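You operate a simulated robot arm through the tools that you are given. There is no shell and no other tool.

You are at the controls of a simulated robot arm. One attempt, no reset.

JOB
Shut the air supply off and stand the water bottle in the grey tray.
Fine: shut the green tap, then the blue tap; flow knob to zero, pump switch off before the bottle is lifted. Leave the other taps. Set down upright: water bottle.

It is judged by the outcome, as a careful person would: the job done as asked, and still so three seconds after it is handed in. It fails if anything else is knocked over, pushed out of place, dropped, spilled or broken.

ROBOT AND FRAMES
A 6-joint arm with a two-finger parallel gripper, fixed in place. Base frame: the origin is at the foot of the arm, x ahead of it, y to its left, z up. Lengths are in m, angles in degrees, forces in N, time in s.
Its first joint turns from -166.0 to 166.0 degrees. Payload 3.43 kg.
Tool frame: the origin (TCP) lies between the finger pads and is the grasp point; the fingertips stand 0.034 m ahead of it; z points along the fingers, y is the line along which they close. The gripper opens to 0.128 m. The fingers are 0.024 m wide and 0.012 m thick; the gripper's body (0.048 by 0.13 m) begins 0.096 m behind the TCP.
Orientation is that of the tool frame in the base frame, as a unit quaternion [x, y, z, w]. With the fingers straight down and closing along the base's y, the tool's x points along the base's -x, its y along +y and its z along -z.

CONTROLS
- The arm moves only by the tool send_rows. Its argument "deltas" is a list of rows, each a list of 3 entries, a list of its own where there are three numbers: the gripper command, from -1 (fully open) to 1 (shut), values between in proportion, then the shift along the tool's x, y, z in units of 30 mm (1.0 is 30 mm), then the turn, a rotation vector about the tool's x, y, z in units of 8 degrees (1.0 is 8 degrees). In form: [[hand, [tx, ty, tz], [ax, ay, az]], ...]. A call has 1 to 20 rows; each row shifts and turns the commanded pose from where the row before left it, along the tool's axes as they then stand. A call with a number of a shift or a turn outside -1 to 1 is refused whole. A row lasts 0.2 s, in which the tool goes at most 0.05 m and 8.6 degrees; a call with a longer step from one row to the next is refused whole, and so is a gripper value outside its range. A pose out of reach is approached as far as the arm can. The call stops where the force on the tool passes 90 N (or 10 N more than at its start, if that is more) or the arm is blocked; 0.2 s more then pass. Each finger travels about 0.153 m/s and halts on what it meets, pressing with about 37 N; the grip force reading is that of the motor and also rises with nothing between the fingers. The clock runs only during rows and for 0.2 s after the last one: add rows that do not move to give the fingers time. The reply holds the time, the measured pose of the TCP, the force on the tool along the base axes, the opening and the grip force, in the units named above and with some noise, with the torque about the TCP (base axes, N m) and any sound that the robot's microphone picked up.
- Cameras (640 x 400 px; columns grow to the right, rows downward): "scene" is fixed at [0.4183, -0.5077, 1.3399]; the picture's right is [0.70, -0.71, 0.00], its down [-0.44, -0.43, -0.79] and it looks along [0.56, 0.55, -0.62] (base axes); focal length 247 px, centre (320, 200). "wrist" rides on the gripper at [0.076, -0.011, -0.16] in the tool frame; the picture's right is [0.15, 0.99, 0.00], its down [-0.88, 0.13, -0.46] and it looks along [-0.45, 0.07, 0.89] (tool axes); focal length 234 px, centre (320, 200). There is no depth. A picture from a camera that has moved, and an enlarged one, comes with that camera's place and axes in the base frame and with its lens. The place of the scene camera against the robot may be out by one fixed shift of up to 0.025 m in any direction.
- get_image(camera): a new picture of that camera. The clock stands still meanwhile.
- enlarge(camera, box): a new picture of the part [left, top, right, bottom] of that camera's present view, enlarged. The clock stands still meanwhile.
- sign_off(): hands the job in; it is judged then, once.

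Places have to be worked out from the pictures, the camera data and where the tool is seen. Open the gripper and draw the arm clear of the work before you hand the job in, unless the task says otherwise.

The tools are called after "Call:" as a command line: name --argument value ..., lists and objects as JSON in quotes. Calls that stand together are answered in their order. send_rows: Moves the arm, as the interface text tells. Its arguments: {"type":"object","properties":{"deltas":{"type":"array","items":{"type":"array"}}},"required":["deltas"]} The other tools are called the same way: get_image (camera) takes a picture; enlarge (camera, box) takes an enlarged picture of a part of a camera's view; sign_off () hands the job in.

At the start:

```text
clock: 0.0
tcp_pos: [0.6717, 0.0972, 1.1698]
tool_rot: [0.0, 1.0, -0.001, 0.0]
wrist_force: [-0.5, 0.1, -0.4]
torque: [-0.01, 0.0, 0.0]
opening: 0.1279
grip_force: 0.0
```

scene: 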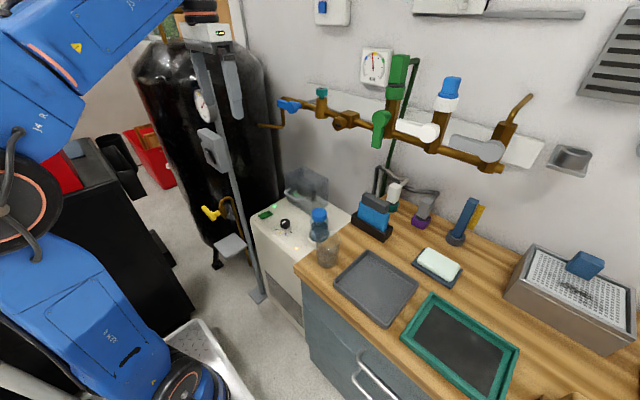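
wrist: 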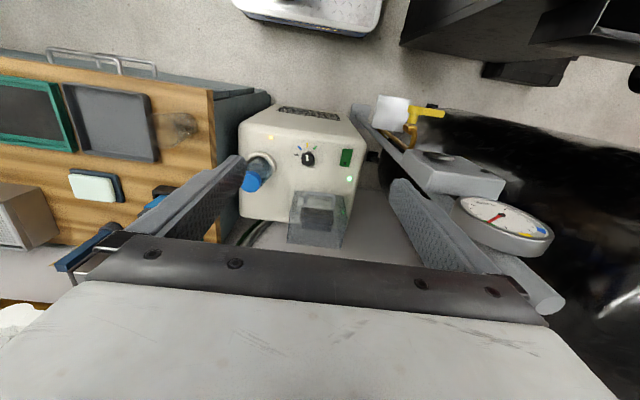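

I start by looking closely at the scene: the taps on the pipe, the pump unit with its knob and switch, and the bottle.

Call:
enlarge --camera "scene" --box '[250, 40, 550, 200]'

Call:
enlarge --camera "scene" --box '[230, 160, 430, 340]'

Call:
enlarge --camera "wrist" --box '[200, 80, 400, 260]'

Call:
enlarge --camera "scene" --box '[110, 0, 290, 300]'

```text
2.13 times, centred on (400, 120) of scene
camera zoom: at [0.4183, -0.5077, 1.3399], right [0.7, -0.71, 0.0], down [-0.44, -0.43, -0.79], along [0.56, 0.55, -0.62], focal length 527 px, centre (149, 371)
```

zoom: 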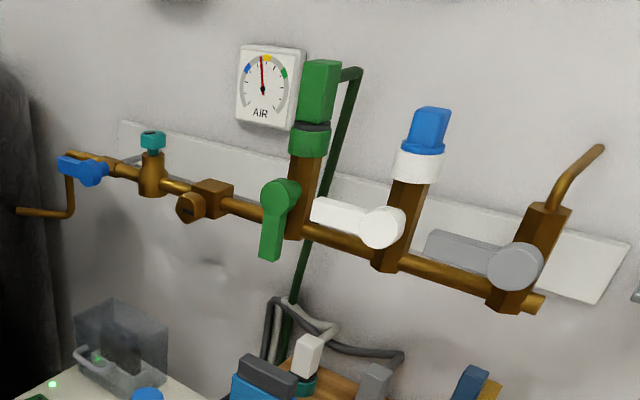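

```text
2.22 times, centred on (330, 250) of scene
camera zoom: at [0.4183, -0.5077, 1.3399], right [0.7, -0.71, 0.0], down [-0.44, -0.43, -0.79], along [0.56, 0.55, -0.62], focal length 549 px, centre (298, 89)
```

zoom: 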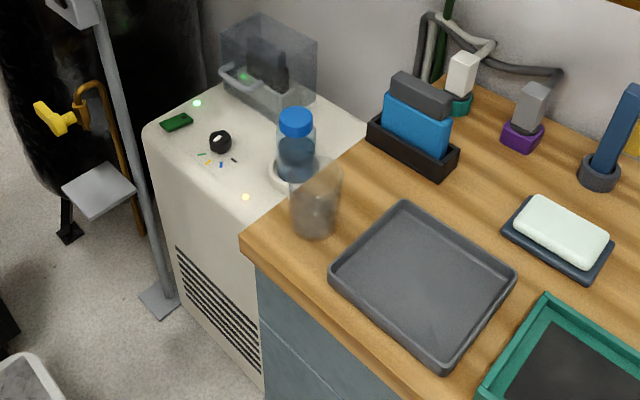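

```text
2.22 times, centred on (300, 170) of wrist
camera zoom: at [0.5974, 0.0861, 1.3294], right [-0.15, 0.99, 0.0], down [0.88, 0.13, 0.46], along [0.45, 0.07, -0.89], focal length 520 px, centre (364, 267)
```

zoom: 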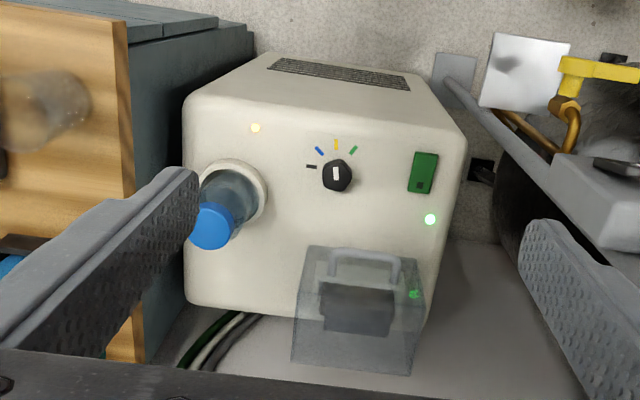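

```text
1.33 times, centred on (200, 150) of scene
camera zoom: at [0.4183, -0.5077, 1.3399], right [0.7, -0.71, 0.0], down [-0.44, -0.43, -0.79], along [0.56, 0.55, -0.62], focal length 330 px, centre (480, 267)
```

zoom: 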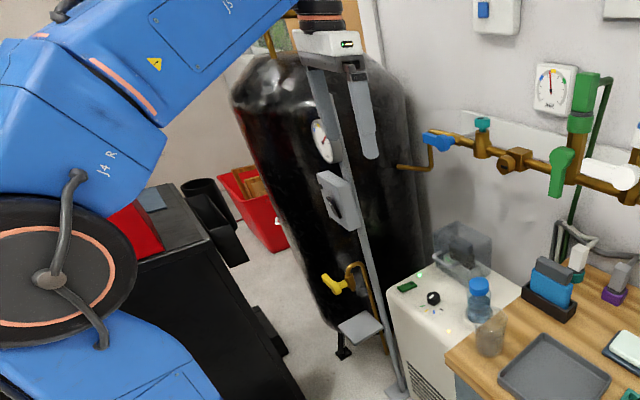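

The blue and green lever taps are on the wall pipe, roughly x≈0.95 and z≈1.05–1.1, and the pump's knob and switch face up. I'll pitch the tool up towards the wall from this clear spot so the wrist camera can see the taps.

Call:
send_rows --deltas '[[-1, [0.3, 0, 0], [0, -1, 0]], [-1, [0.3, 0, 0], [0, -1, 0]], [-1, [0.3, 0, 0], [0, -1, 0]], [-1, [0.2, 0, 0], [0, -1, 0]], [-1, [0, 0, 0], [0, -1, 0]], [-1, [0, 0, 0], [0, -1, 0]], [-1, [0, 0, 0], [0, -1, 0]], [-1, [0, 0, 0], [0, 0, 0]]]'

Call:
get_image --camera "wrist"

Call:
get_image --camera "scene"

```text
clock: 1.8
tcp_pos: [0.6412, 0.0988, 1.1639]
tool_rot: [0.0, 0.882, 0.0, 0.471]
wrist_force: [0.3, -1.1, 0.8]
torque: [-0.01, -0.01, -0.01]
opening: 0.1282
grip_force: 0.0
```

```text
taken
camera wrist: at [0.4675, 0.0865, 1.1897], right [-0.08, 0.99, -0.12], down [0.11, 0.13, 0.99], along [0.99, 0.07, -0.12], focal length 234 px, centre (320, 200)
```

wrist: 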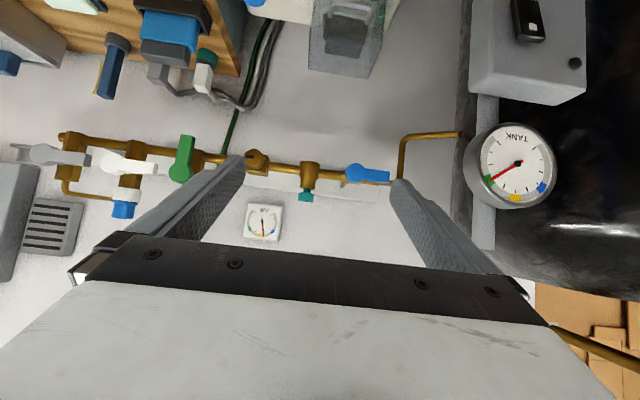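

```text
taken
```

scene: 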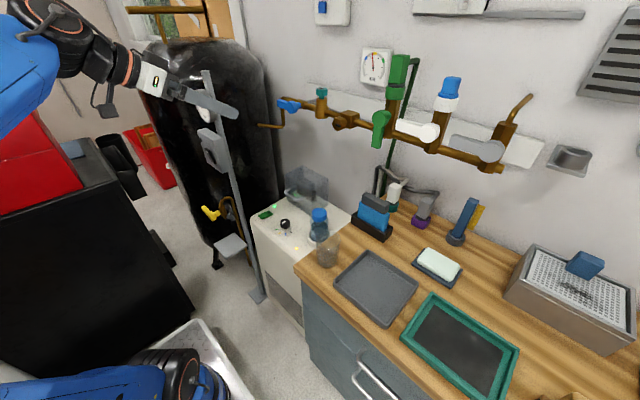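

This gives a nearly head-on (upside-down) view of the wall. By triangulation the green pivot is near (0.96, -0.17, 1.11), and the tank-gauge stand is near (0.70, 0.31), so I need to keep clear of it. I'll enlarge the taps.

Call:
enlarge --camera "wrist" --box '[230, 110, 480, 230]'

Call:
enlarge --camera "wrist" --box '[0, 110, 250, 230]'

Call:
enlarge --camera "scene" --box '[250, 70, 400, 160]'

Call:
enlarge --camera "scene" --box '[350, 50, 520, 180]'

Call:
enlarge --camera "scene" --box '[60, 0, 310, 160]'

```text
2.56 times, centred on (355, 170) of wrist
camera zoom: at [0.4675, 0.0865, 1.1897], right [-0.08, 0.99, -0.12], down [0.11, 0.13, 0.99], along [0.99, 0.07, -0.12], focal length 600 px, centre (230, 277)
```

zoom: 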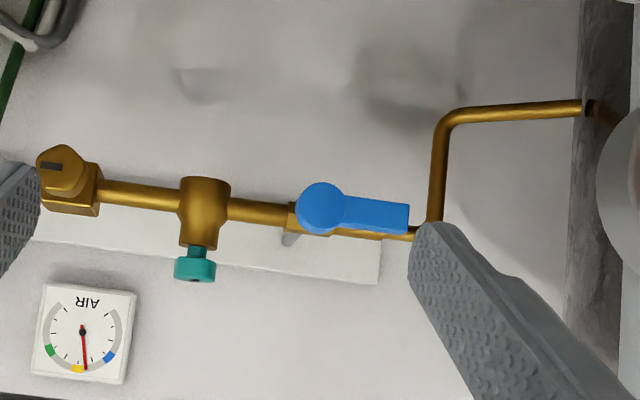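

```text
2.56 times, centred on (125, 170) of wrist
camera zoom: at [0.4675, 0.0865, 1.1897], right [-0.08, 0.99, -0.12], down [0.11, 0.13, 0.99], along [0.99, 0.07, -0.12], focal length 600 px, centre (819, 277)
```

zoom: 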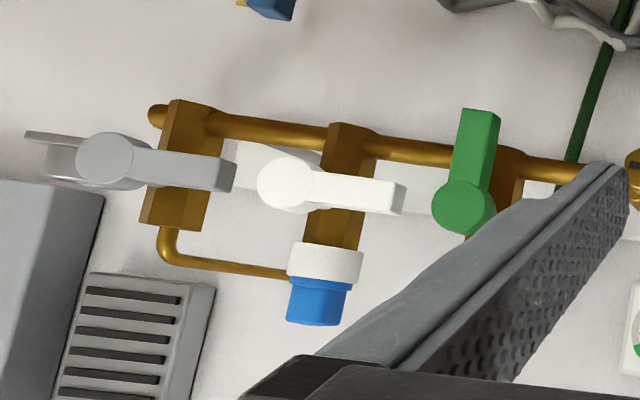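

```text
4.27 times, centred on (325, 115) of scene
camera zoom: at [0.4183, -0.5077, 1.3399], right [0.7, -0.71, 0.0], down [-0.44, -0.43, -0.79], along [0.56, 0.55, -0.62], focal length 1055 px, centre (299, 563)
```

zoom: 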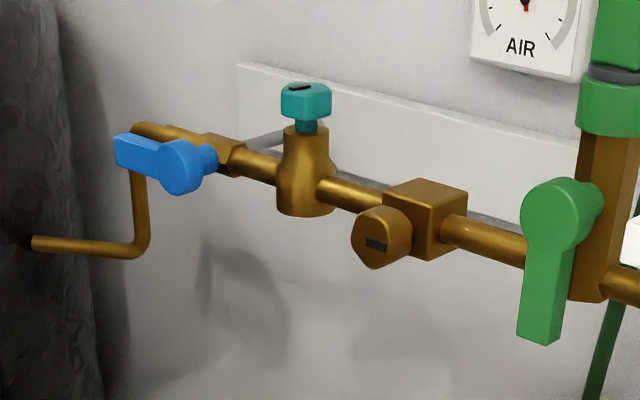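

```text
3.08 times, centred on (435, 115) of scene
camera zoom: at [0.4183, -0.5077, 1.3399], right [0.7, -0.71, 0.0], down [-0.44, -0.43, -0.79], along [0.56, 0.55, -0.62], focal length 760 px, centre (-34, 462)
```

zoom: 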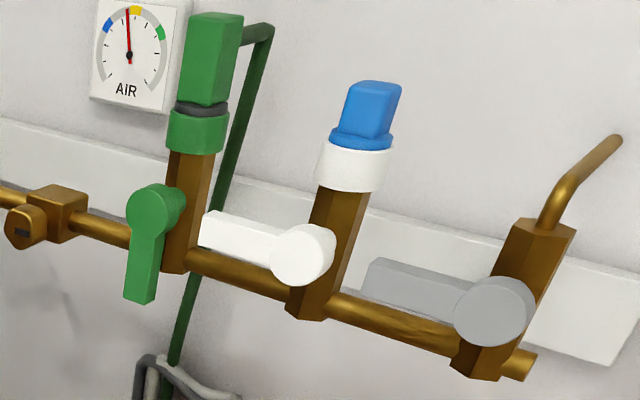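

```text
2.50 times, centred on (185, 80) of scene
camera zoom: at [0.4183, -0.5077, 1.3399], right [0.7, -0.71, 0.0], down [-0.44, -0.43, -0.79], along [0.56, 0.55, -0.62], focal length 618 px, centre (658, 500)
```

zoom: 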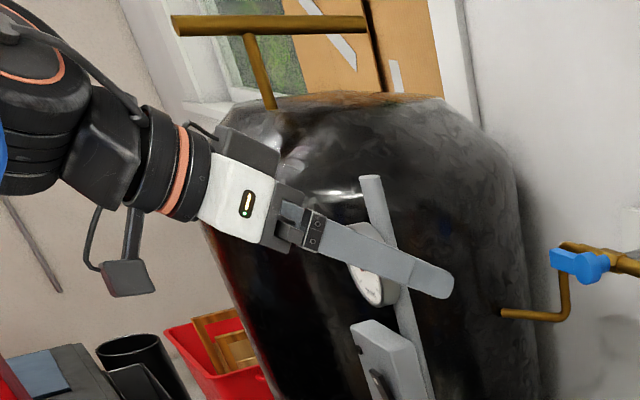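

Green is in line with its vertical branch, so it's open, and blue is in line with the pipe, so it's open too. White and grey are crossways and therefore shut. I'll shift sideways to -y for a second viewpoint to triangulate accurately.

Call:
send_rows --deltas '[[-1, [0, -1, 0], [0, 0, 0]], [-1, [0, -1, 0], [0, 0, 0]], [-1, [0, -1, 0], [0, 0, 0]], [-1, [0, -1, 0], [0, 0, 0]], [-1, [0, -1, 0], [0, 0, 0]], [-1, [0, -1, 0], [0, 0, 0]], [-1, [0, -1, 0], [0, 0, 0]], [-1, [0, -1, 0], [0, 0, 0]], [-1, [0, 0, 0], [0, 0, 0]]]'

Call:
get_image --camera "wrist"

Call:
enlarge --camera "wrist" --box '[220, 90, 480, 240]'

Call:
get_image --camera "scene"

```text
clock: 3.8
tcp_pos: [0.641, -0.1418, 1.1619]
tool_rot: [0.001, 0.882, -0.002, 0.47]
wrist_force: [-0.7, -0.3, -0.1]
torque: [0.01, -0.02, -0.01]
opening: 0.1279
grip_force: 0.0
```

```text
taken
camera wrist: at [0.4677, -0.1532, 1.1876], right [-0.08, 0.99, -0.12], down [0.11, 0.13, 0.98], along [0.99, 0.07, -0.12], focal length 234 px, centre (320, 200)
```

wrist: 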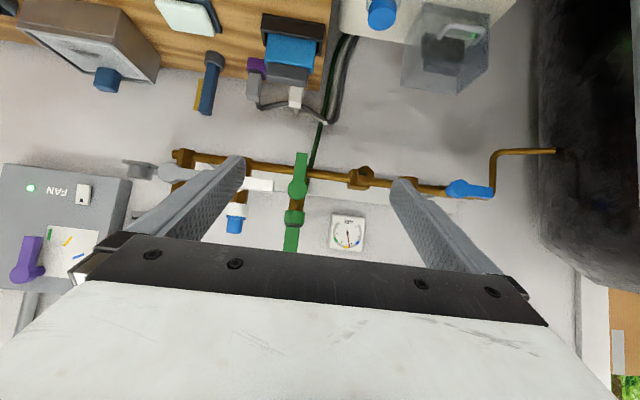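

```text
2.46 times, centred on (350, 165) of wrist
camera zoom: at [0.4677, -0.1532, 1.1876], right [-0.08, 0.99, -0.12], down [0.11, 0.13, 0.98], along [0.99, 0.07, -0.12], focal length 576 px, centre (246, 286)
```

zoom: 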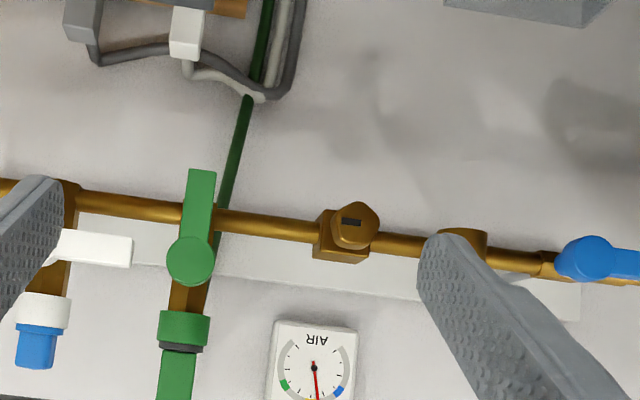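

```text
taken
```

scene: 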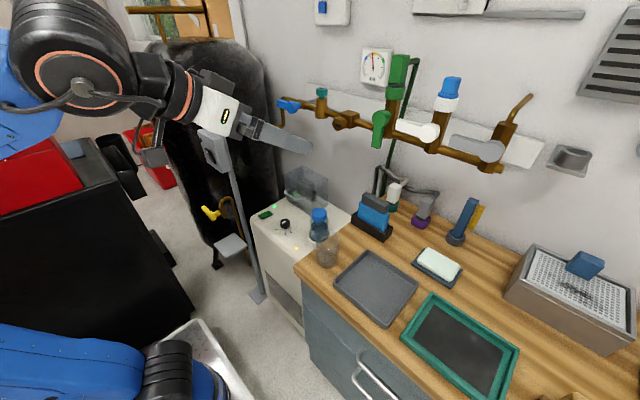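

Both views agree: the green pivot is at about (0.964, -0.169, 1.111) with the lever hanging 8 cm down, and the blue pivot at about (0.959, 0.191, 1.060) with the lever pointing +y. The white tip is near (0.96, -0.219, 1.11). I'll bring the tool level, shut the fingers to make a pusher, and check the view.

Call:
send_rows --deltas '[[-1, [0, 0, 0], [0, -1, 0]], [-1, [0, 0, 0], [0, -1, 0]], [0, [0, 0, 0], [0, -1, 0]], [1, [0, 0, 0], [0, -1, 0]], [1, [0, 0, 0], [0, -0.225, 0]], [1, [0, 0, 0], [0, 0, 0]], [1, [0, 0, 0], [0, 0, 0]], [1, [0, 0, 0], [0, 0, 0]]]'

Call:
get_image --camera "wrist"

Call:
get_image --camera "scene"

```text
clock: 5.6
tcp_pos: [0.6397, -0.1426, 1.1634]
tool_rot: [0.0, 0.708, 0.0, 0.706]
wrist_force: [0.2, 0.2, -0.1]
torque: [-0.02, 0.0, 0.03]
opening: 0.0
grip_force: 33.3
```

```text
taken
camera wrist: at [0.4819, -0.1534, 1.0879], right [0.0, 0.99, -0.15], down [-0.45, 0.13, 0.88], along [0.89, 0.07, 0.45], focal length 234 px, centre (320, 200)
```

wrist: 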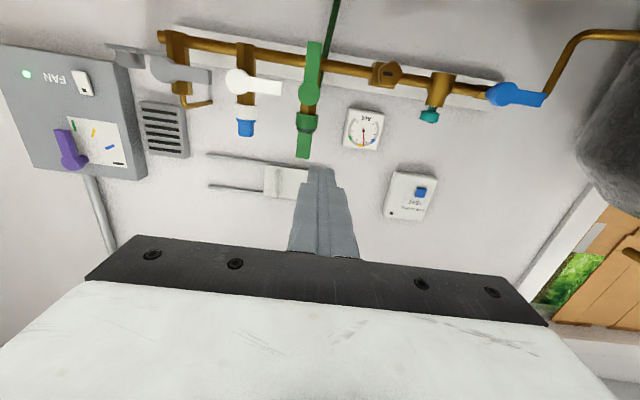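

```text
taken
```

scene: 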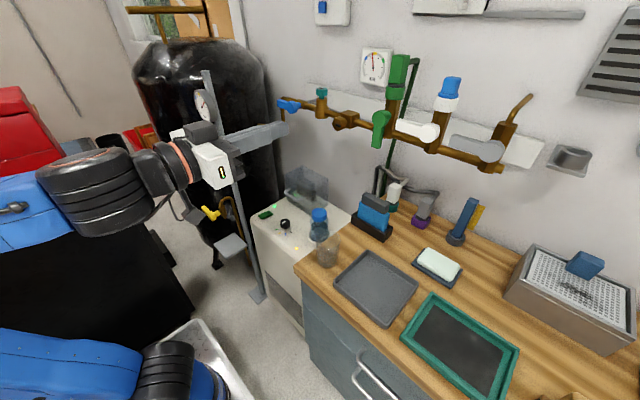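

The tool is level with its fingers shut. I'll move to a pre-contact point on the right of the green lever and below the white one (y≈-0.215, z≈1.052), still 4–5 cm short of the lever plane.

Call:
send_rows --deltas '[[1, [0.74, -0.48, 0.5], [0, 0, 0]], [1, [0.74, -0.48, 0.7], [0, 0, 0]], [1, [0.74, -0.48, 0.9], [0, 0, 0]], [1, [0.74, -0.48, 0.9], [0, 0, 0]], [1, [0.74, -0.48, 0.9], [0, 0, 0]], [1, [0, 0, 1], [0, 0, 0]], [1, [0, 0, 1], [0, 0, 0]], [1, [0, 0, 0.8], [0, 0, 0]], [1, [0, 0, 0], [0, 0, 0]], [1, [0, 0, 0], [0, 0, 0]]]'

Call:
get_image --camera "wrist"

Call:
enlarge --camera "scene" --box '[320, 60, 480, 180]'

```text
clock: 7.8
tcp_pos: [0.839, -0.2162, 1.0524]
tool_rot: [0.0, 0.708, 0.0, 0.707]
wrist_force: [-0.6, -0.1, 0.2]
torque: [-0.02, 0.0, 0.03]
opening: 0.0002
grip_force: 32.8
```

```text
taken
camera wrist: at [0.6812, -0.2278, 0.9775], right [0.0, 0.99, -0.15], down [-0.45, 0.13, 0.88], along [0.89, 0.07, 0.45], focal length 234 px, centre (320, 200)
```

wrist: 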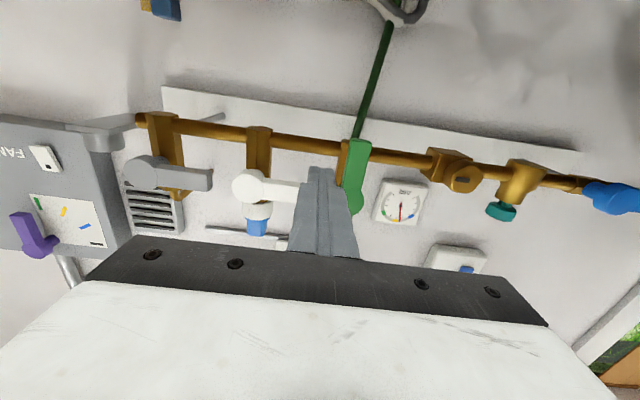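

```text
3.33 times, centred on (400, 120) of scene
camera zoom: at [0.4183, -0.5077, 1.3399], right [0.7, -0.71, 0.0], down [-0.44, -0.43, -0.79], along [0.56, 0.55, -0.62], focal length 824 px, centre (53, 467)
```

zoom: 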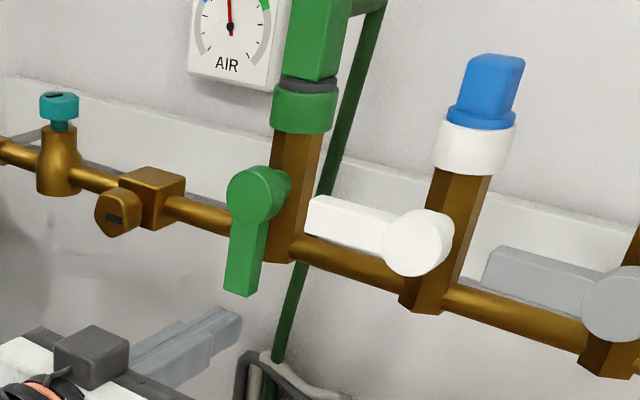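

The fingertip sits right of and below the levers as planned. I'll advance to put the fingertip at x≈0.978, overlapping the lever but short of the pipe, then look.

Call:
send_rows --deltas '[[1, [0, 0, 0.6], [0, 0, 0]], [1, [0, 0, 0.6], [0, 0, 0]], [1, [0, 0, 0.6], [0, 0, 0]], [1, [0, 0, 0.6], [0, 0, 0]], [1, [0, 0, 0.6], [0, 0, 0]], [1, [0, 0, 0.5], [0, 0, 0]], [1, [0, 0, 0], [0, 0, 0]]]'

Call:
get_image --camera "wrist"

Call:
enlarge --camera "scene" --box '[320, 60, 480, 180]'

```text
clock: 9.4
tcp_pos: [0.9462, -0.2144, 1.0515]
tool_rot: [0.0, 0.708, 0.0, 0.706]
wrist_force: [-0.9, -0.9, -0.2]
torque: [-0.01, 0.01, 0.02]
opening: 0.0002
grip_force: 33.1
```

```text
taken
camera wrist: at [0.7875, -0.2262, 0.9768], right [0.0, 0.99, -0.15], down [-0.45, 0.13, 0.88], along [0.89, 0.07, 0.45], focal length 234 px, centre (320, 200)
```

wrist: 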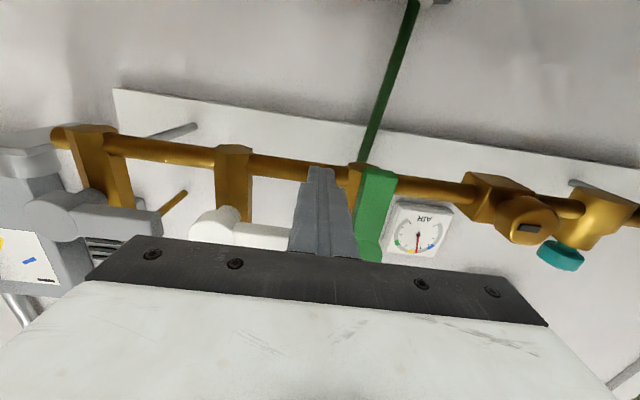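

```text
3.33 times, centred on (400, 120) of scene
camera zoom: at [0.4183, -0.5077, 1.3399], right [0.7, -0.71, 0.0], down [-0.44, -0.43, -0.79], along [0.56, 0.55, -0.62], focal length 824 px, centre (53, 467)
```

zoom: 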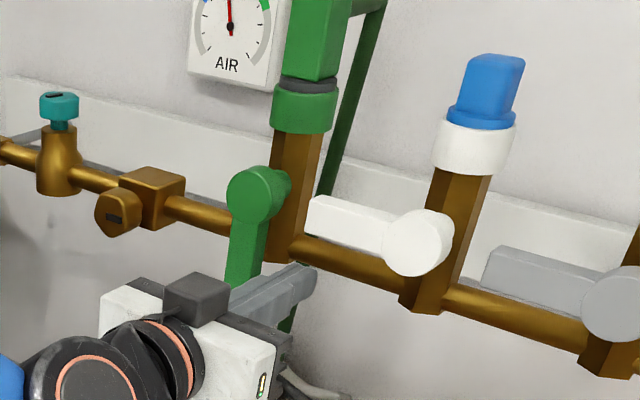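

The finger lies alongside the green lever. I'll sweep it along an arc about the pivot (down → left, clockwise seen from the front, matching how the shut taps point), stopping halfway to check.

Call:
send_rows --deltas '[[1, [-0.075, 0.36, 0], [0, 0, 0]], [1, [-0.075, 0.36, 0], [0, 0, 0]], [1, [0.07, 0.25, 0], [0, 0, 0]], [1, [0.07, 0.25, 0], [0, 0, 0]], [1, [0.005, 0.26, 0], [0, 0, 0]], [1, [0.005, 0.26, 0], [0, 0, 0]], [1, [-0.06, 0.25, 0], [0, 0, 0]], [1, [-0.06, 0.25, 0], [0, 0, 0]], [1, [0, 0, 0], [0, 0, 0]]]'

Call:
get_image --camera "wrist"

Call:
enlarge --camera "scene" --box '[320, 60, 480, 180]'

```text
clock: 11.4
tcp_pos: [0.9456, -0.147, 1.0552]
tool_rot: [0.0, 0.708, 0.0, 0.706]
wrist_force: [0.0, -0.6, -0.9]
torque: [0.0, 0.0, 0.01]
opening: 0.0001
grip_force: 33.3
```

```text
taken
camera wrist: at [0.7878, -0.1582, 0.98], right [0.0, 0.99, -0.15], down [-0.45, 0.13, 0.88], along [0.89, 0.07, 0.45], focal length 234 px, centre (320, 200)
```

wrist: 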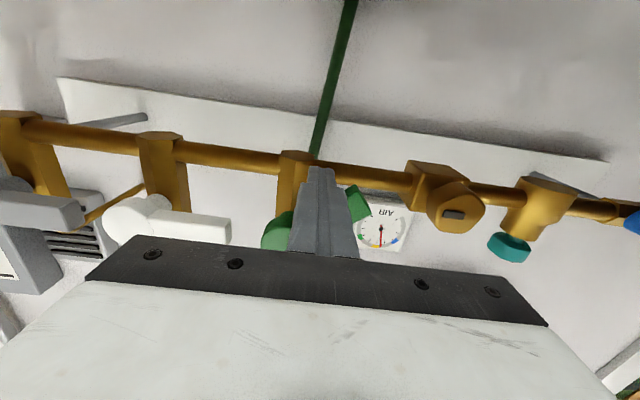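

```text
3.33 times, centred on (400, 120) of scene
camera zoom: at [0.4183, -0.5077, 1.3399], right [0.7, -0.71, 0.0], down [-0.44, -0.43, -0.79], along [0.56, 0.55, -0.62], focal length 824 px, centre (53, 467)
```

zoom: 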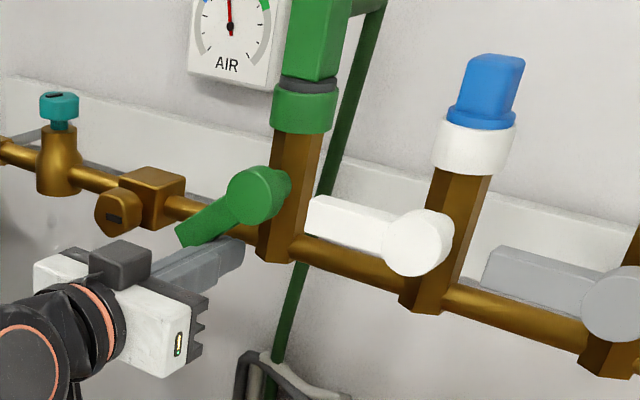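

The lever follows with almost no force and is past halfway. I'll continue the arc up to about 90°.

Call:
send_rows --deltas '[[1, [-0.127, 0.228, 0], [0, 0, 0]], [1, [-0.127, 0.228, 0], [0, 0, 0]], [1, [-0.18, 0.19, 0], [0, 0, 0]], [1, [-0.18, 0.19, 0], [0, 0, 0]], [1, [-0.22, 0.135, 0], [0, 0, 0]], [1, [-0.22, 0.135, 0], [0, 0, 0]], [1, [0, 0, 0], [0, 0, 0]]]'

Call:
get_image --camera "wrist"

Call:
enlarge --camera "scene" --box '[320, 60, 480, 180]'

```text
clock: 13.0
tcp_pos: [0.945, -0.113, 1.0872]
tool_rot: [0.001, 0.708, -0.001, 0.706]
wrist_force: [-3.4, -2.1, -7.4]
torque: [0.01, -0.01, -0.04]
opening: 0.0004
grip_force: 32.9
```

```text
taken
camera wrist: at [0.7865, -0.1254, 1.0124], right [0.0, 0.99, -0.15], down [-0.45, 0.13, 0.88], along [0.89, 0.07, 0.45], focal length 234 px, centre (320, 200)
```

wrist: 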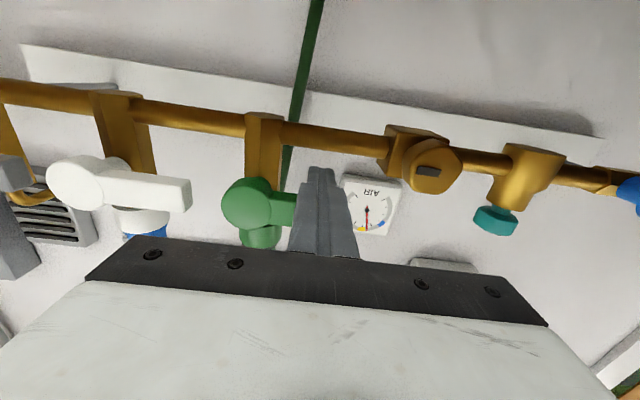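

```text
3.33 times, centred on (400, 120) of scene
camera zoom: at [0.4183, -0.5077, 1.3399], right [0.7, -0.71, 0.0], down [-0.44, -0.43, -0.79], along [0.56, 0.55, -0.62], focal length 824 px, centre (53, 467)
```

zoom: 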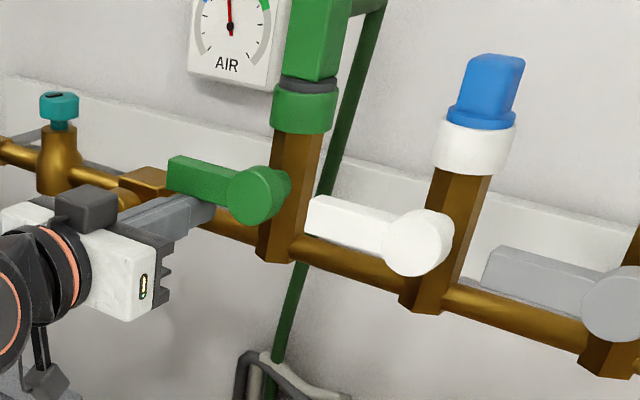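

The green lever now lies parallel to the shut white one, and a push-back of about 7 N suggests it's at its stop. I'll nudge it 3 mm more to confirm.

Call:
send_rows --deltas '[[1, [-0.05, 0, 0], [0, 0, 0]], [1, [-0.05, 0, 0], [0, 0, 0]], [1, [0, 0, 0], [0, 0, 0]]]'

```text
clock: 13.8
tcp_pos: [0.9448, -0.1143, 1.0882]
tool_rot: [0.001, 0.709, -0.001, 0.705]
wrist_force: [-2.0, -1.5, -26.7]
torque: [0.07, 0.09, -0.09]
opening: 0.0003
grip_force: 33.0
```

The force climbed to 27 N with almost no travel, so the green tap is hard against its shut stop. I'll drop off the lever, back straight out, and start yawing towards the blue tap.

Call:
send_rows --deltas '[[1, [0.3, 0, 0], [0, 0, 0]], [1, [0.3, 0, 0], [0, 0, 0]], [1, [0, 0, -0.7], [0, 0, 0]], [1, [0, 0, -0.8], [0, 0, 0]], [1, [0, 0, -1], [0, 0, 0]], [1, [0, 0, -1], [0, 0, 0]], [1, [0, 0, -1], [0, 0, 0]], [1, [0, 0, -1], [0, 0, 0]], [1, [0, 0, 0], [-1, 0, 0]], [1, [0, 0, 0], [-1, 0, 0]], [1, [0, 0, 0], [-1, 0, 0]], [1, [0, 0, 0], [-0.75, 0, 0]], [1, [0, 0, 0], [0, 0, 0]]]'

Call:
get_image --camera "wrist"

Call:
get_image --camera "scene"

```text
clock: 16.6
tcp_pos: [0.7803, -0.1143, 1.0722]
tool_rot: [-0.184, 0.684, 0.184, 0.682]
wrist_force: [0.0, 0.0, -0.5]
torque: [-0.02, 0.01, -0.05]
opening: 0.0002
grip_force: 33.0
```

```text
taken
camera wrist: at [0.6484, -0.2041, 0.9962], right [-0.5, 0.86, -0.15], down [-0.46, -0.11, 0.88], along [0.74, 0.5, 0.45], focal length 234 px, centre (320, 200)
```

wrist: 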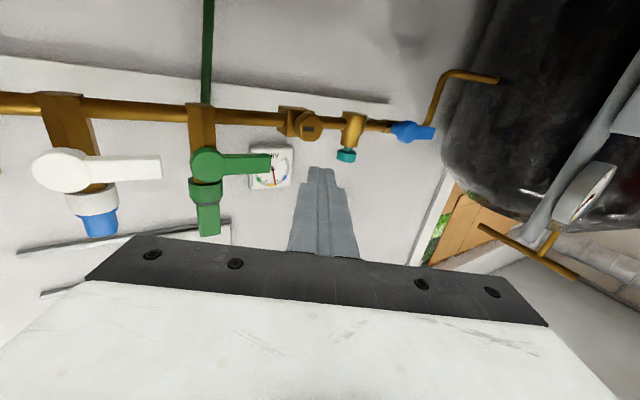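

```text
taken
```

scene: 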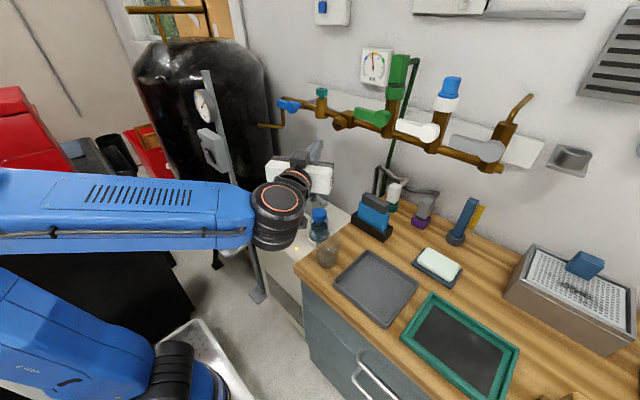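

The green lever stays horizontal like the shut white tap. Next I'll carry the shut fingers left to a stand-off in front of and below the blue lever.

Call:
send_rows --deltas '[[1, [0.2375, 0.5, 0.4], [0, 0, 0]], [1, [0.2375, 0.9, 0.7], [0, 0, 0]], [1, [0.2375, 0.95, 0.76], [0, 0, 0]], [1, [0.2375, 0.95, 0.76], [0, 0, 0]], [1, [0.2375, 0.95, 0.76], [0, 0, 0]], [1, [0.2375, 0.95, 0.76], [0, 0, 0]], [1, [0.2375, 0.95, 0.76], [0, 0, 0]], [1, [0.2375, 0.7, 0.5], [0, 0, 0]], [1, [0, 0.39, 0.32], [0, 0, 0]], [1, [0, 0, 0], [0, 0, 0]]]'

Call:
get_image --camera "wrist"

Call:
enlarge --camera "scene" --box '[160, 40, 360, 190]'

Call:
enlarge --camera "wrist" --box '[240, 40, 520, 240]'

```text
clock: 18.8
tcp_pos: [0.8177, 0.1606, 1.0161]
tool_rot: [-0.182, 0.684, 0.182, 0.683]
wrist_force: [1.4, 0.6, 0.1]
torque: [0.01, 0.01, -0.04]
opening: 0.0
grip_force: 33.1
```

```text
taken
camera wrist: at [0.6865, 0.0709, 0.9403], right [-0.49, 0.86, -0.15], down [-0.46, -0.11, 0.88], along [0.74, 0.5, 0.45], focal length 234 px, centre (320, 200)
```

wrist: 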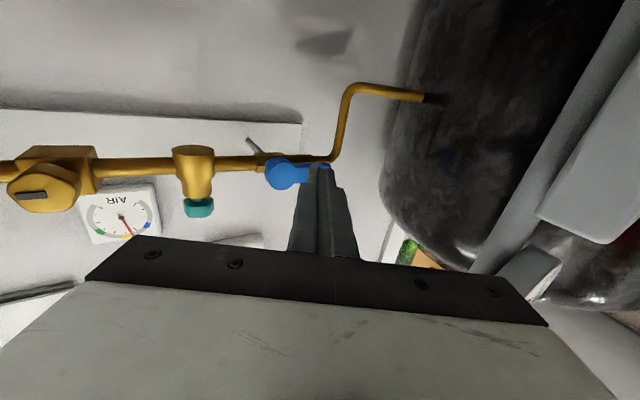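

```text
2.67 times, centred on (260, 115) of scene
camera zoom: at [0.4183, -0.5077, 1.3399], right [0.7, -0.71, 0.0], down [-0.44, -0.43, -0.79], along [0.56, 0.55, -0.62], focal length 659 px, centre (480, 427)
```

zoom: 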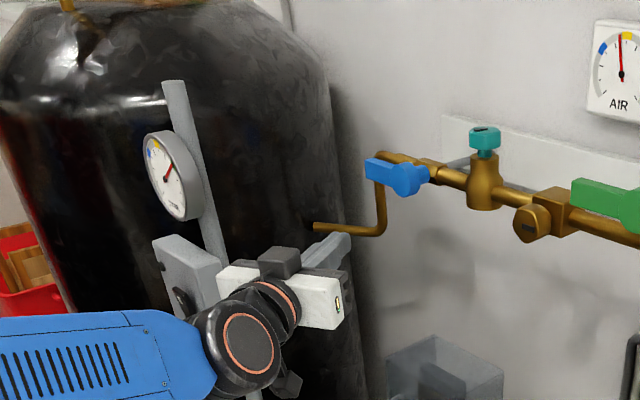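

```text
2.00 times, centred on (380, 140) of wrist
camera zoom: at [0.6865, 0.0709, 0.9403], right [-0.49, 0.86, -0.15], down [-0.46, -0.11, 0.88], along [0.74, 0.5, 0.45], focal length 468 px, centre (200, 320)
```

zoom: 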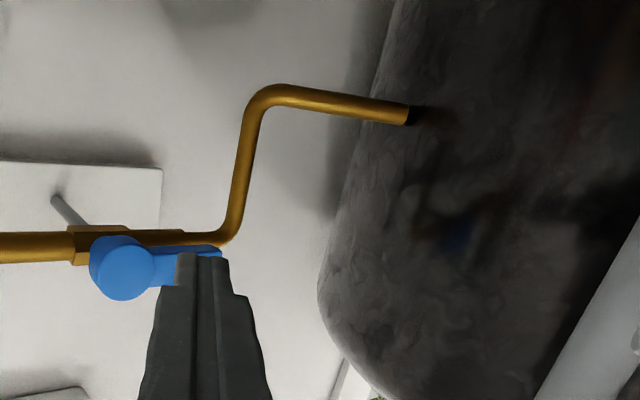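

This view confirms the blue pivot at about (0.959, 0.19, 1.06). The line ahead at z=1.016 passes 2 cm beneath the lever, so I'll advance along the tool axis to sit under the outer part of it.

Call:
send_rows --deltas '[[1, [0, 0, 0.8], [0, 0, 0]], [1, [0, 0, 0.8], [0, 0, 0]], [1, [0, 0, 0.8], [0, 0, 0]], [1, [0, 0, 0.8], [0, 0, 0]], [1, [0, 0.02, 0.7], [0, 0, 0]], [1, [0, 0.02, 0.6], [0, 0, 0]], [1, [0, 0, 0.5], [0, 0, 0]], [1, [0, 0, 0], [0, 0, 0]]]'

Call:
get_image --camera "wrist"

Call:
enlarge --camera "scene" --box '[220, 60, 360, 160]'

```text
clock: 20.6
tcp_pos: [0.9483, 0.2374, 1.0164]
tool_rot: [-0.183, 0.683, 0.183, 0.683]
wrist_force: [0.6, 0.4, 0.3]
torque: [0.0, 0.03, 0.03]
opening: 0.0
grip_force: 32.5
```

```text
taken
camera wrist: at [0.8177, 0.1477, 0.9403], right [-0.49, 0.86, -0.15], down [-0.46, -0.11, 0.88], along [0.74, 0.5, 0.45], focal length 234 px, centre (320, 200)
```

wrist: 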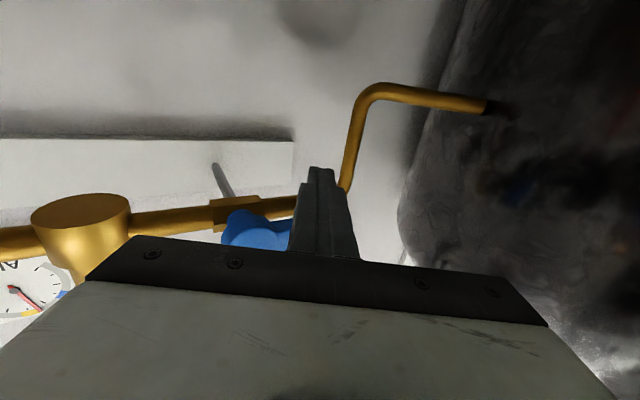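

```text
4.00 times, centred on (290, 110) of scene
camera zoom: at [0.4183, -0.5077, 1.3399], right [0.7, -0.71, 0.0], down [-0.44, -0.43, -0.79], along [0.56, 0.55, -0.62], focal length 989 px, centre (440, 560)
```

zoom: 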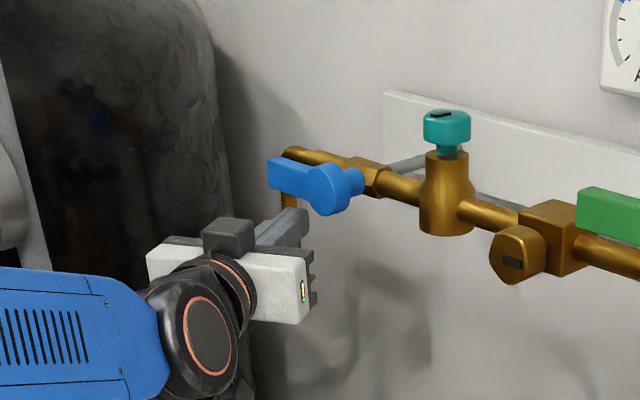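

The finger is under the blue lever. I'll lift a little first and check force and response, to confirm that up is the free direction.

Call:
send_rows --deltas '[[1, [-0.33, 0, 0], [0, 0, 0]], [1, [-0.33, 0, 0], [0, 0, 0]], [1, [-0.25, 0.062, 0.036], [0, 0, 0]], [1, [-0.15, 0.03, 0.02], [0, 0, 0]], [1, [0, 0, 0], [0, 0, 0]]]'

Call:
enlarge --camera "scene" --box '[220, 60, 360, 160]'

```text
clock: 21.8
tcp_pos: [0.9509, 0.2376, 1.0355]
tool_rot: [-0.182, 0.691, 0.181, 0.676]
wrist_force: [-17.7, -20.6, -82.3]
torque: [0.34, -0.02, 0.2]
opening: 0.0
grip_force: 33.1
```

```text
4.00 times, centred on (290, 110) of scene
camera zoom: at [0.4183, -0.5077, 1.3399], right [0.7, -0.71, 0.0], down [-0.44, -0.43, -0.79], along [0.56, 0.55, -0.62], focal length 989 px, centre (440, 560)
```

zoom: 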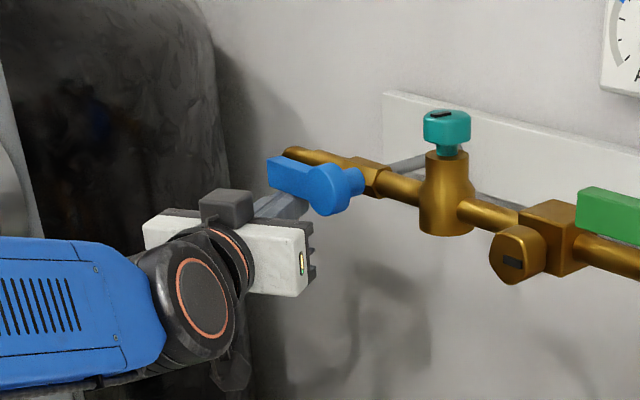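

The push met 82 N with the lever unmoved, so it's already at its upper stop and the blue tap must shut downwards. I'll back off, withdraw, and come back in above the lever.

Call:
send_rows --deltas '[[1, [0.5, -0.04, -0.02], [0, 0, 0]], [1, [0.5, -0.05, -0.03], [0, 0, 0]], [1, [0, 0, -0.9], [0, 0, 0]], [1, [0, 0, -0.9], [0, 0, 0]], [1, [0, 0, -0.9], [0, 0, 0]], [1, [-1, 0, 0], [0, 0, 0]], [1, [-1, 0, 0], [0, 0, 0]], [1, [-0.9, 0, 0], [0, 0, 0]], [1, [0, 0, 0], [0, 0, 0]]]'

Call:
enlarge --camera "scene" --box '[220, 60, 360, 160]'

Call:
get_image --camera "wrist"

```text
clock: 23.8
tcp_pos: [0.8808, 0.1937, 1.1039]
tool_rot: [-0.183, 0.684, 0.183, 0.682]
wrist_force: [-0.8, 0.1, 0.5]
torque: [-0.02, -0.01, 0.01]
opening: 0.0
grip_force: 33.1
```

```text
4.00 times, centred on (290, 110) of scene
camera zoom: at [0.4183, -0.5077, 1.3399], right [0.7, -0.71, 0.0], down [-0.44, -0.43, -0.79], along [0.56, 0.55, -0.62], focal length 989 px, centre (440, 560)
```

zoom: 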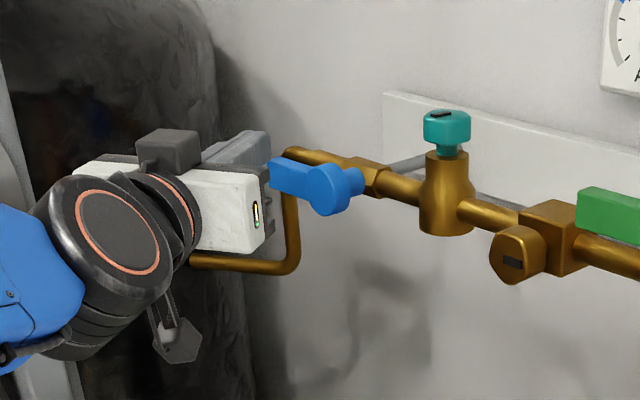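

```text
taken
camera wrist: at [0.7497, 0.1037, 1.0296], right [-0.49, 0.86, -0.15], down [-0.46, -0.11, 0.88], along [0.74, 0.5, 0.45], focal length 234 px, centre (320, 200)
```

wrist: 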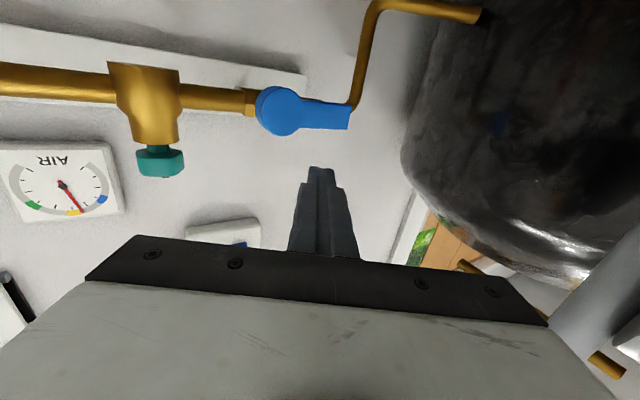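

The blue lever is unmoved and fully visible. I'll advance above it at z≈1.104, which clears its top by about 2 cm.

Call:
send_rows --deltas '[[1, [0, 0.05, 0.7], [0, 0, 0]], [1, [0, 0.05, 0.7], [0, 0, 0]], [1, [0, 0.05, 0.7], [0, 0, 0]], [1, [0, 0, 0.6], [0, 0, 0]], [1, [0, 0, 0], [0, 0, 0]]]'

Call:
get_image --camera "wrist"

Call:
enlarge --camera "scene" --box '[220, 60, 360, 160]'

```text
clock: 25.0
tcp_pos: [0.9466, 0.2394, 1.1036]
tool_rot: [-0.183, 0.684, 0.183, 0.682]
wrist_force: [0.0, 0.3, -0.3]
torque: [0.0, 0.02, 0.02]
opening: 0.0
grip_force: 33.6
```

```text
taken
camera wrist: at [0.8154, 0.1494, 1.0295], right [-0.49, 0.86, -0.15], down [-0.46, -0.11, 0.88], along [0.74, 0.5, 0.45], focal length 234 px, centre (320, 200)
```

wrist: 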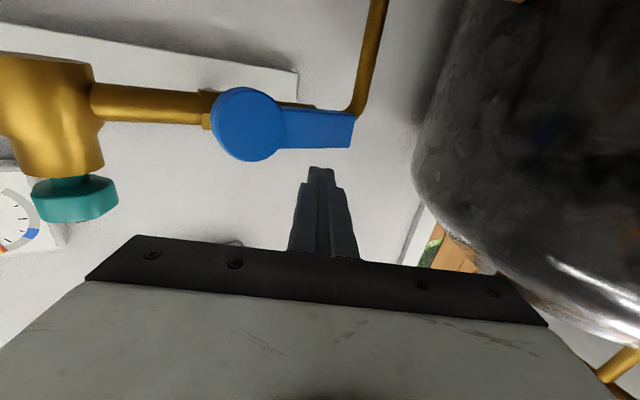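

```text
4.00 times, centred on (290, 110) of scene
camera zoom: at [0.4183, -0.5077, 1.3399], right [0.7, -0.71, 0.0], down [-0.44, -0.43, -0.79], along [0.56, 0.55, -0.62], focal length 989 px, centre (440, 560)
```

zoom: 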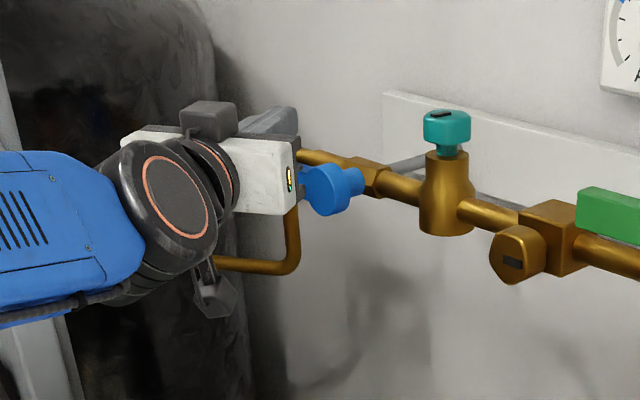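

The finger is just above the lever. I'll push down gently to about 20° and check that the lever yields.

Call:
send_rows --deltas '[[1, [0.33, 0, 0], [0, 0, 0]], [1, [0.33, 0, 0], [0, 0, 0]], [1, [0.25, 0.05, 0.03], [0, 0, 0]], [1, [0.25, 0.04, 0.02], [0, 0, 0]], [1, [0, 0, 0], [0, 0, 0]]]'

Call:
get_image --camera "wrist"

```text
clock: 26.2
tcp_pos: [0.9486, 0.2427, 1.0689]
tool_rot: [-0.182, 0.684, 0.182, 0.683]
wrist_force: [0.0, -0.9, 1.2]
torque: [0.0, -0.01, -0.02]
opening: 0.0003
grip_force: 33.0
```

```text
taken
camera wrist: at [0.8163, 0.1535, 0.9937], right [-0.49, 0.86, -0.15], down [-0.46, -0.11, 0.88], along [0.74, 0.5, 0.45], focal length 234 px, centre (320, 200)
```

wrist: 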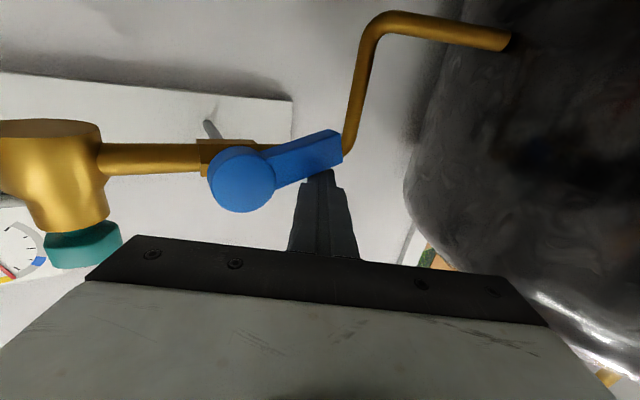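

The lever turns down freely. I'll continue the arc to about 60°.

Call:
send_rows --deltas '[[1, [0.26, 0, 0], [0, 0, 0]], [1, [0.26, 0, 0], [0, 0, 0]], [1, [0.25, -0.053, -0.031], [0, 0, 0]], [1, [0.25, -0.053, -0.031], [0, 0, 0]], [1, [0.23, -0.11, -0.064], [0, 0, 0]], [1, [0.23, -0.11, -0.064], [0, 0, 0]], [1, [0, 0, 0], [0, 0, 0]]]'

Call:
get_image --camera "wrist"

```text
clock: 27.8
tcp_pos: [0.9478, 0.2317, 1.0239]
tool_rot: [-0.183, 0.684, 0.183, 0.682]
wrist_force: [-0.3, -0.8, 0.0]
torque: [0.01, 0.02, -0.03]
opening: 0.0
grip_force: 33.4
```

```text
taken
camera wrist: at [0.8167, 0.1418, 0.9493], right [-0.49, 0.86, -0.15], down [-0.46, -0.11, 0.88], along [0.74, 0.5, 0.45], focal length 234 px, centre (320, 200)
```

wrist: 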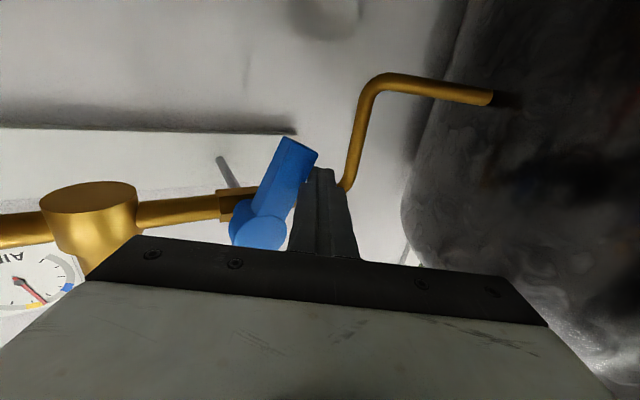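

It's tracking well with negligible force. I'll finish the swing to about 90° in small steps while watching the force.

Call:
send_rows --deltas '[[1, [0.19, -0.158, -0.091], [0, 0, 0]], [1, [0.19, -0.158, -0.091], [0, 0, 0]], [1, [0.09, -0.13, -0.075], [0, 0, 0]], [1, [0.09, -0.13, -0.075], [0, 0, 0]], [1, [0, 0, 0], [0, 0, 0]]]'

Call:
get_image --camera "wrist"

Call:
enlarge --camera "scene" --box '[220, 60, 360, 160]'

```text
clock: 29.0
tcp_pos: [0.9493, 0.2121, 1.0075]
tool_rot: [-0.182, 0.684, 0.182, 0.682]
wrist_force: [-0.7, 1.0, 0.7]
torque: [0.02, -0.03, -0.03]
opening: 0.0
grip_force: 32.7
```

```text
taken
camera wrist: at [0.8174, 0.1221, 0.9326], right [-0.49, 0.86, -0.15], down [-0.46, -0.11, 0.88], along [0.74, 0.5, 0.45], focal length 234 px, centre (320, 200)
```

wrist: 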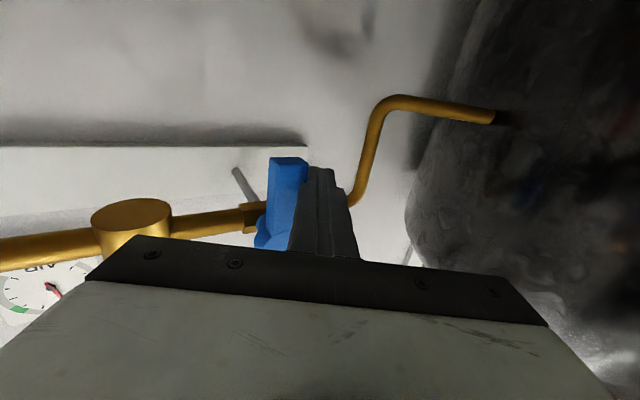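

```text
4.00 times, centred on (290, 110) of scene
camera zoom: at [0.4183, -0.5077, 1.3399], right [0.7, -0.71, 0.0], down [-0.44, -0.43, -0.79], along [0.56, 0.55, -0.62], focal length 989 px, centre (440, 560)
```

zoom: 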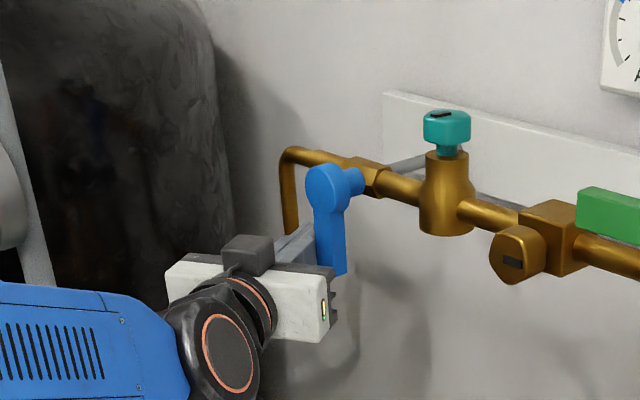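

The blue lever is almost vertical and there's no stop force yet. I'll push on towards -y in 2 mm steps until the stop is felt.

Call:
send_rows --deltas '[[1, [0.02, -0.058, -0.033], [0, 0, 0]], [1, [0.02, -0.058, -0.033], [0, 0, 0]], [1, [0, -0.058, -0.033], [0, 0, 0]], [1, [0, 0, 0], [0, 0, 0]]]'

```text
clock: 30.0
tcp_pos: [0.9474, 0.2097, 1.0068]
tool_rot: [-0.185, 0.683, 0.182, 0.683]
wrist_force: [-8.4, 61.1, 3.2]
torque: [-0.69, -0.12, 0.3]
opening: 0.0
grip_force: 33.0
```

The force jumped to 61 N at the stop, so the blue tap is shut. I'll move off to +y, then straight back from the wall, and inspect.

Call:
send_rows --deltas '[[1, [0, 0.35, 0.2], [0, 0, 0]], [1, [0, 0.35, 0.2], [0, 0, 0]], [1, [0, 0.4, -0.7], [0, 0, 0]], [1, [0, 0.4, -0.7], [0, 0, 0]], [1, [0, 0.2, -0.9], [0, 0, 0]], [1, [0, 0, -1], [0, 0, 0]], [1, [0, 0, -1], [0, 0, 0]], [1, [0, 0, 0], [0, 0, 0]]]'

Call:
get_image --camera "wrist"

Call:
enlarge --camera "scene" --box '[220, 60, 360, 160]'

Call:
get_image --camera "scene"

```text
clock: 31.8
tcp_pos: [0.8205, 0.193, 1.0092]
tool_rot: [-0.183, 0.684, 0.183, 0.682]
wrist_force: [0.4, 0.6, 0.7]
torque: [0.01, -0.01, 0.0]
opening: 0.0002
grip_force: 32.9
```

```text
taken
camera wrist: at [0.6895, 0.103, 0.9337], right [-0.49, 0.86, -0.15], down [-0.46, -0.11, 0.88], along [0.74, 0.5, 0.45], focal length 234 px, centre (320, 200)
```

wrist: 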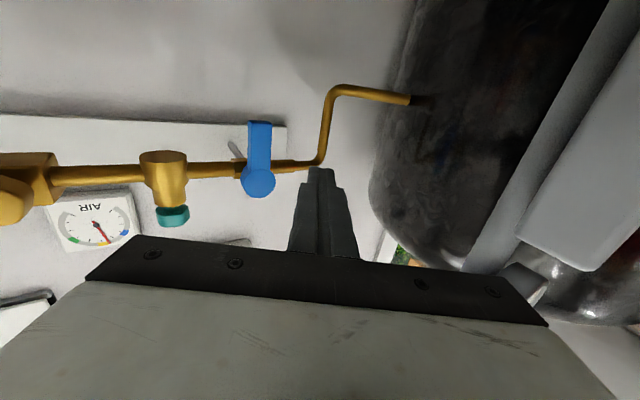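

```text
4.00 times, centred on (290, 110) of scene
camera zoom: at [0.4183, -0.5077, 1.3399], right [0.7, -0.71, 0.0], down [-0.44, -0.43, -0.79], along [0.56, 0.55, -0.62], focal length 989 px, centre (440, 560)
```

zoom: 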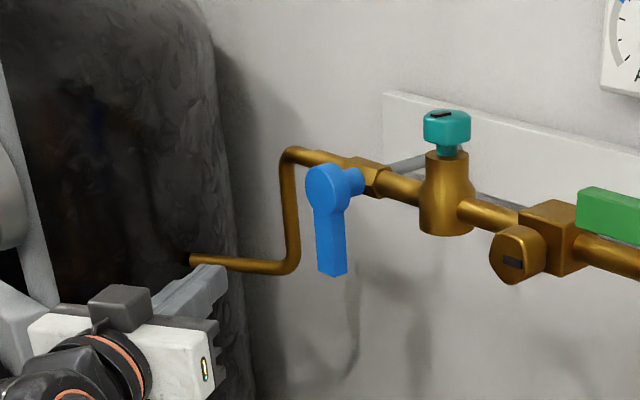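

```text
taken
```

scene: 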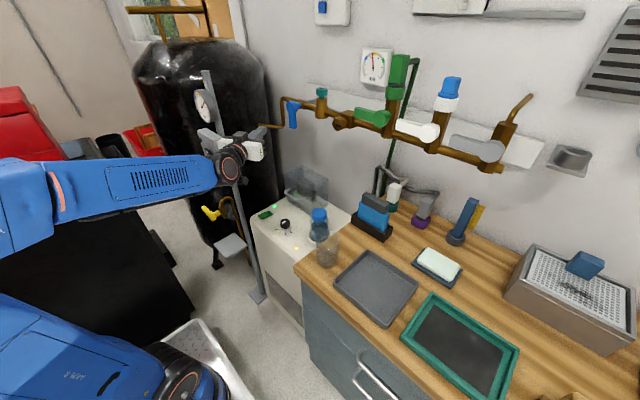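

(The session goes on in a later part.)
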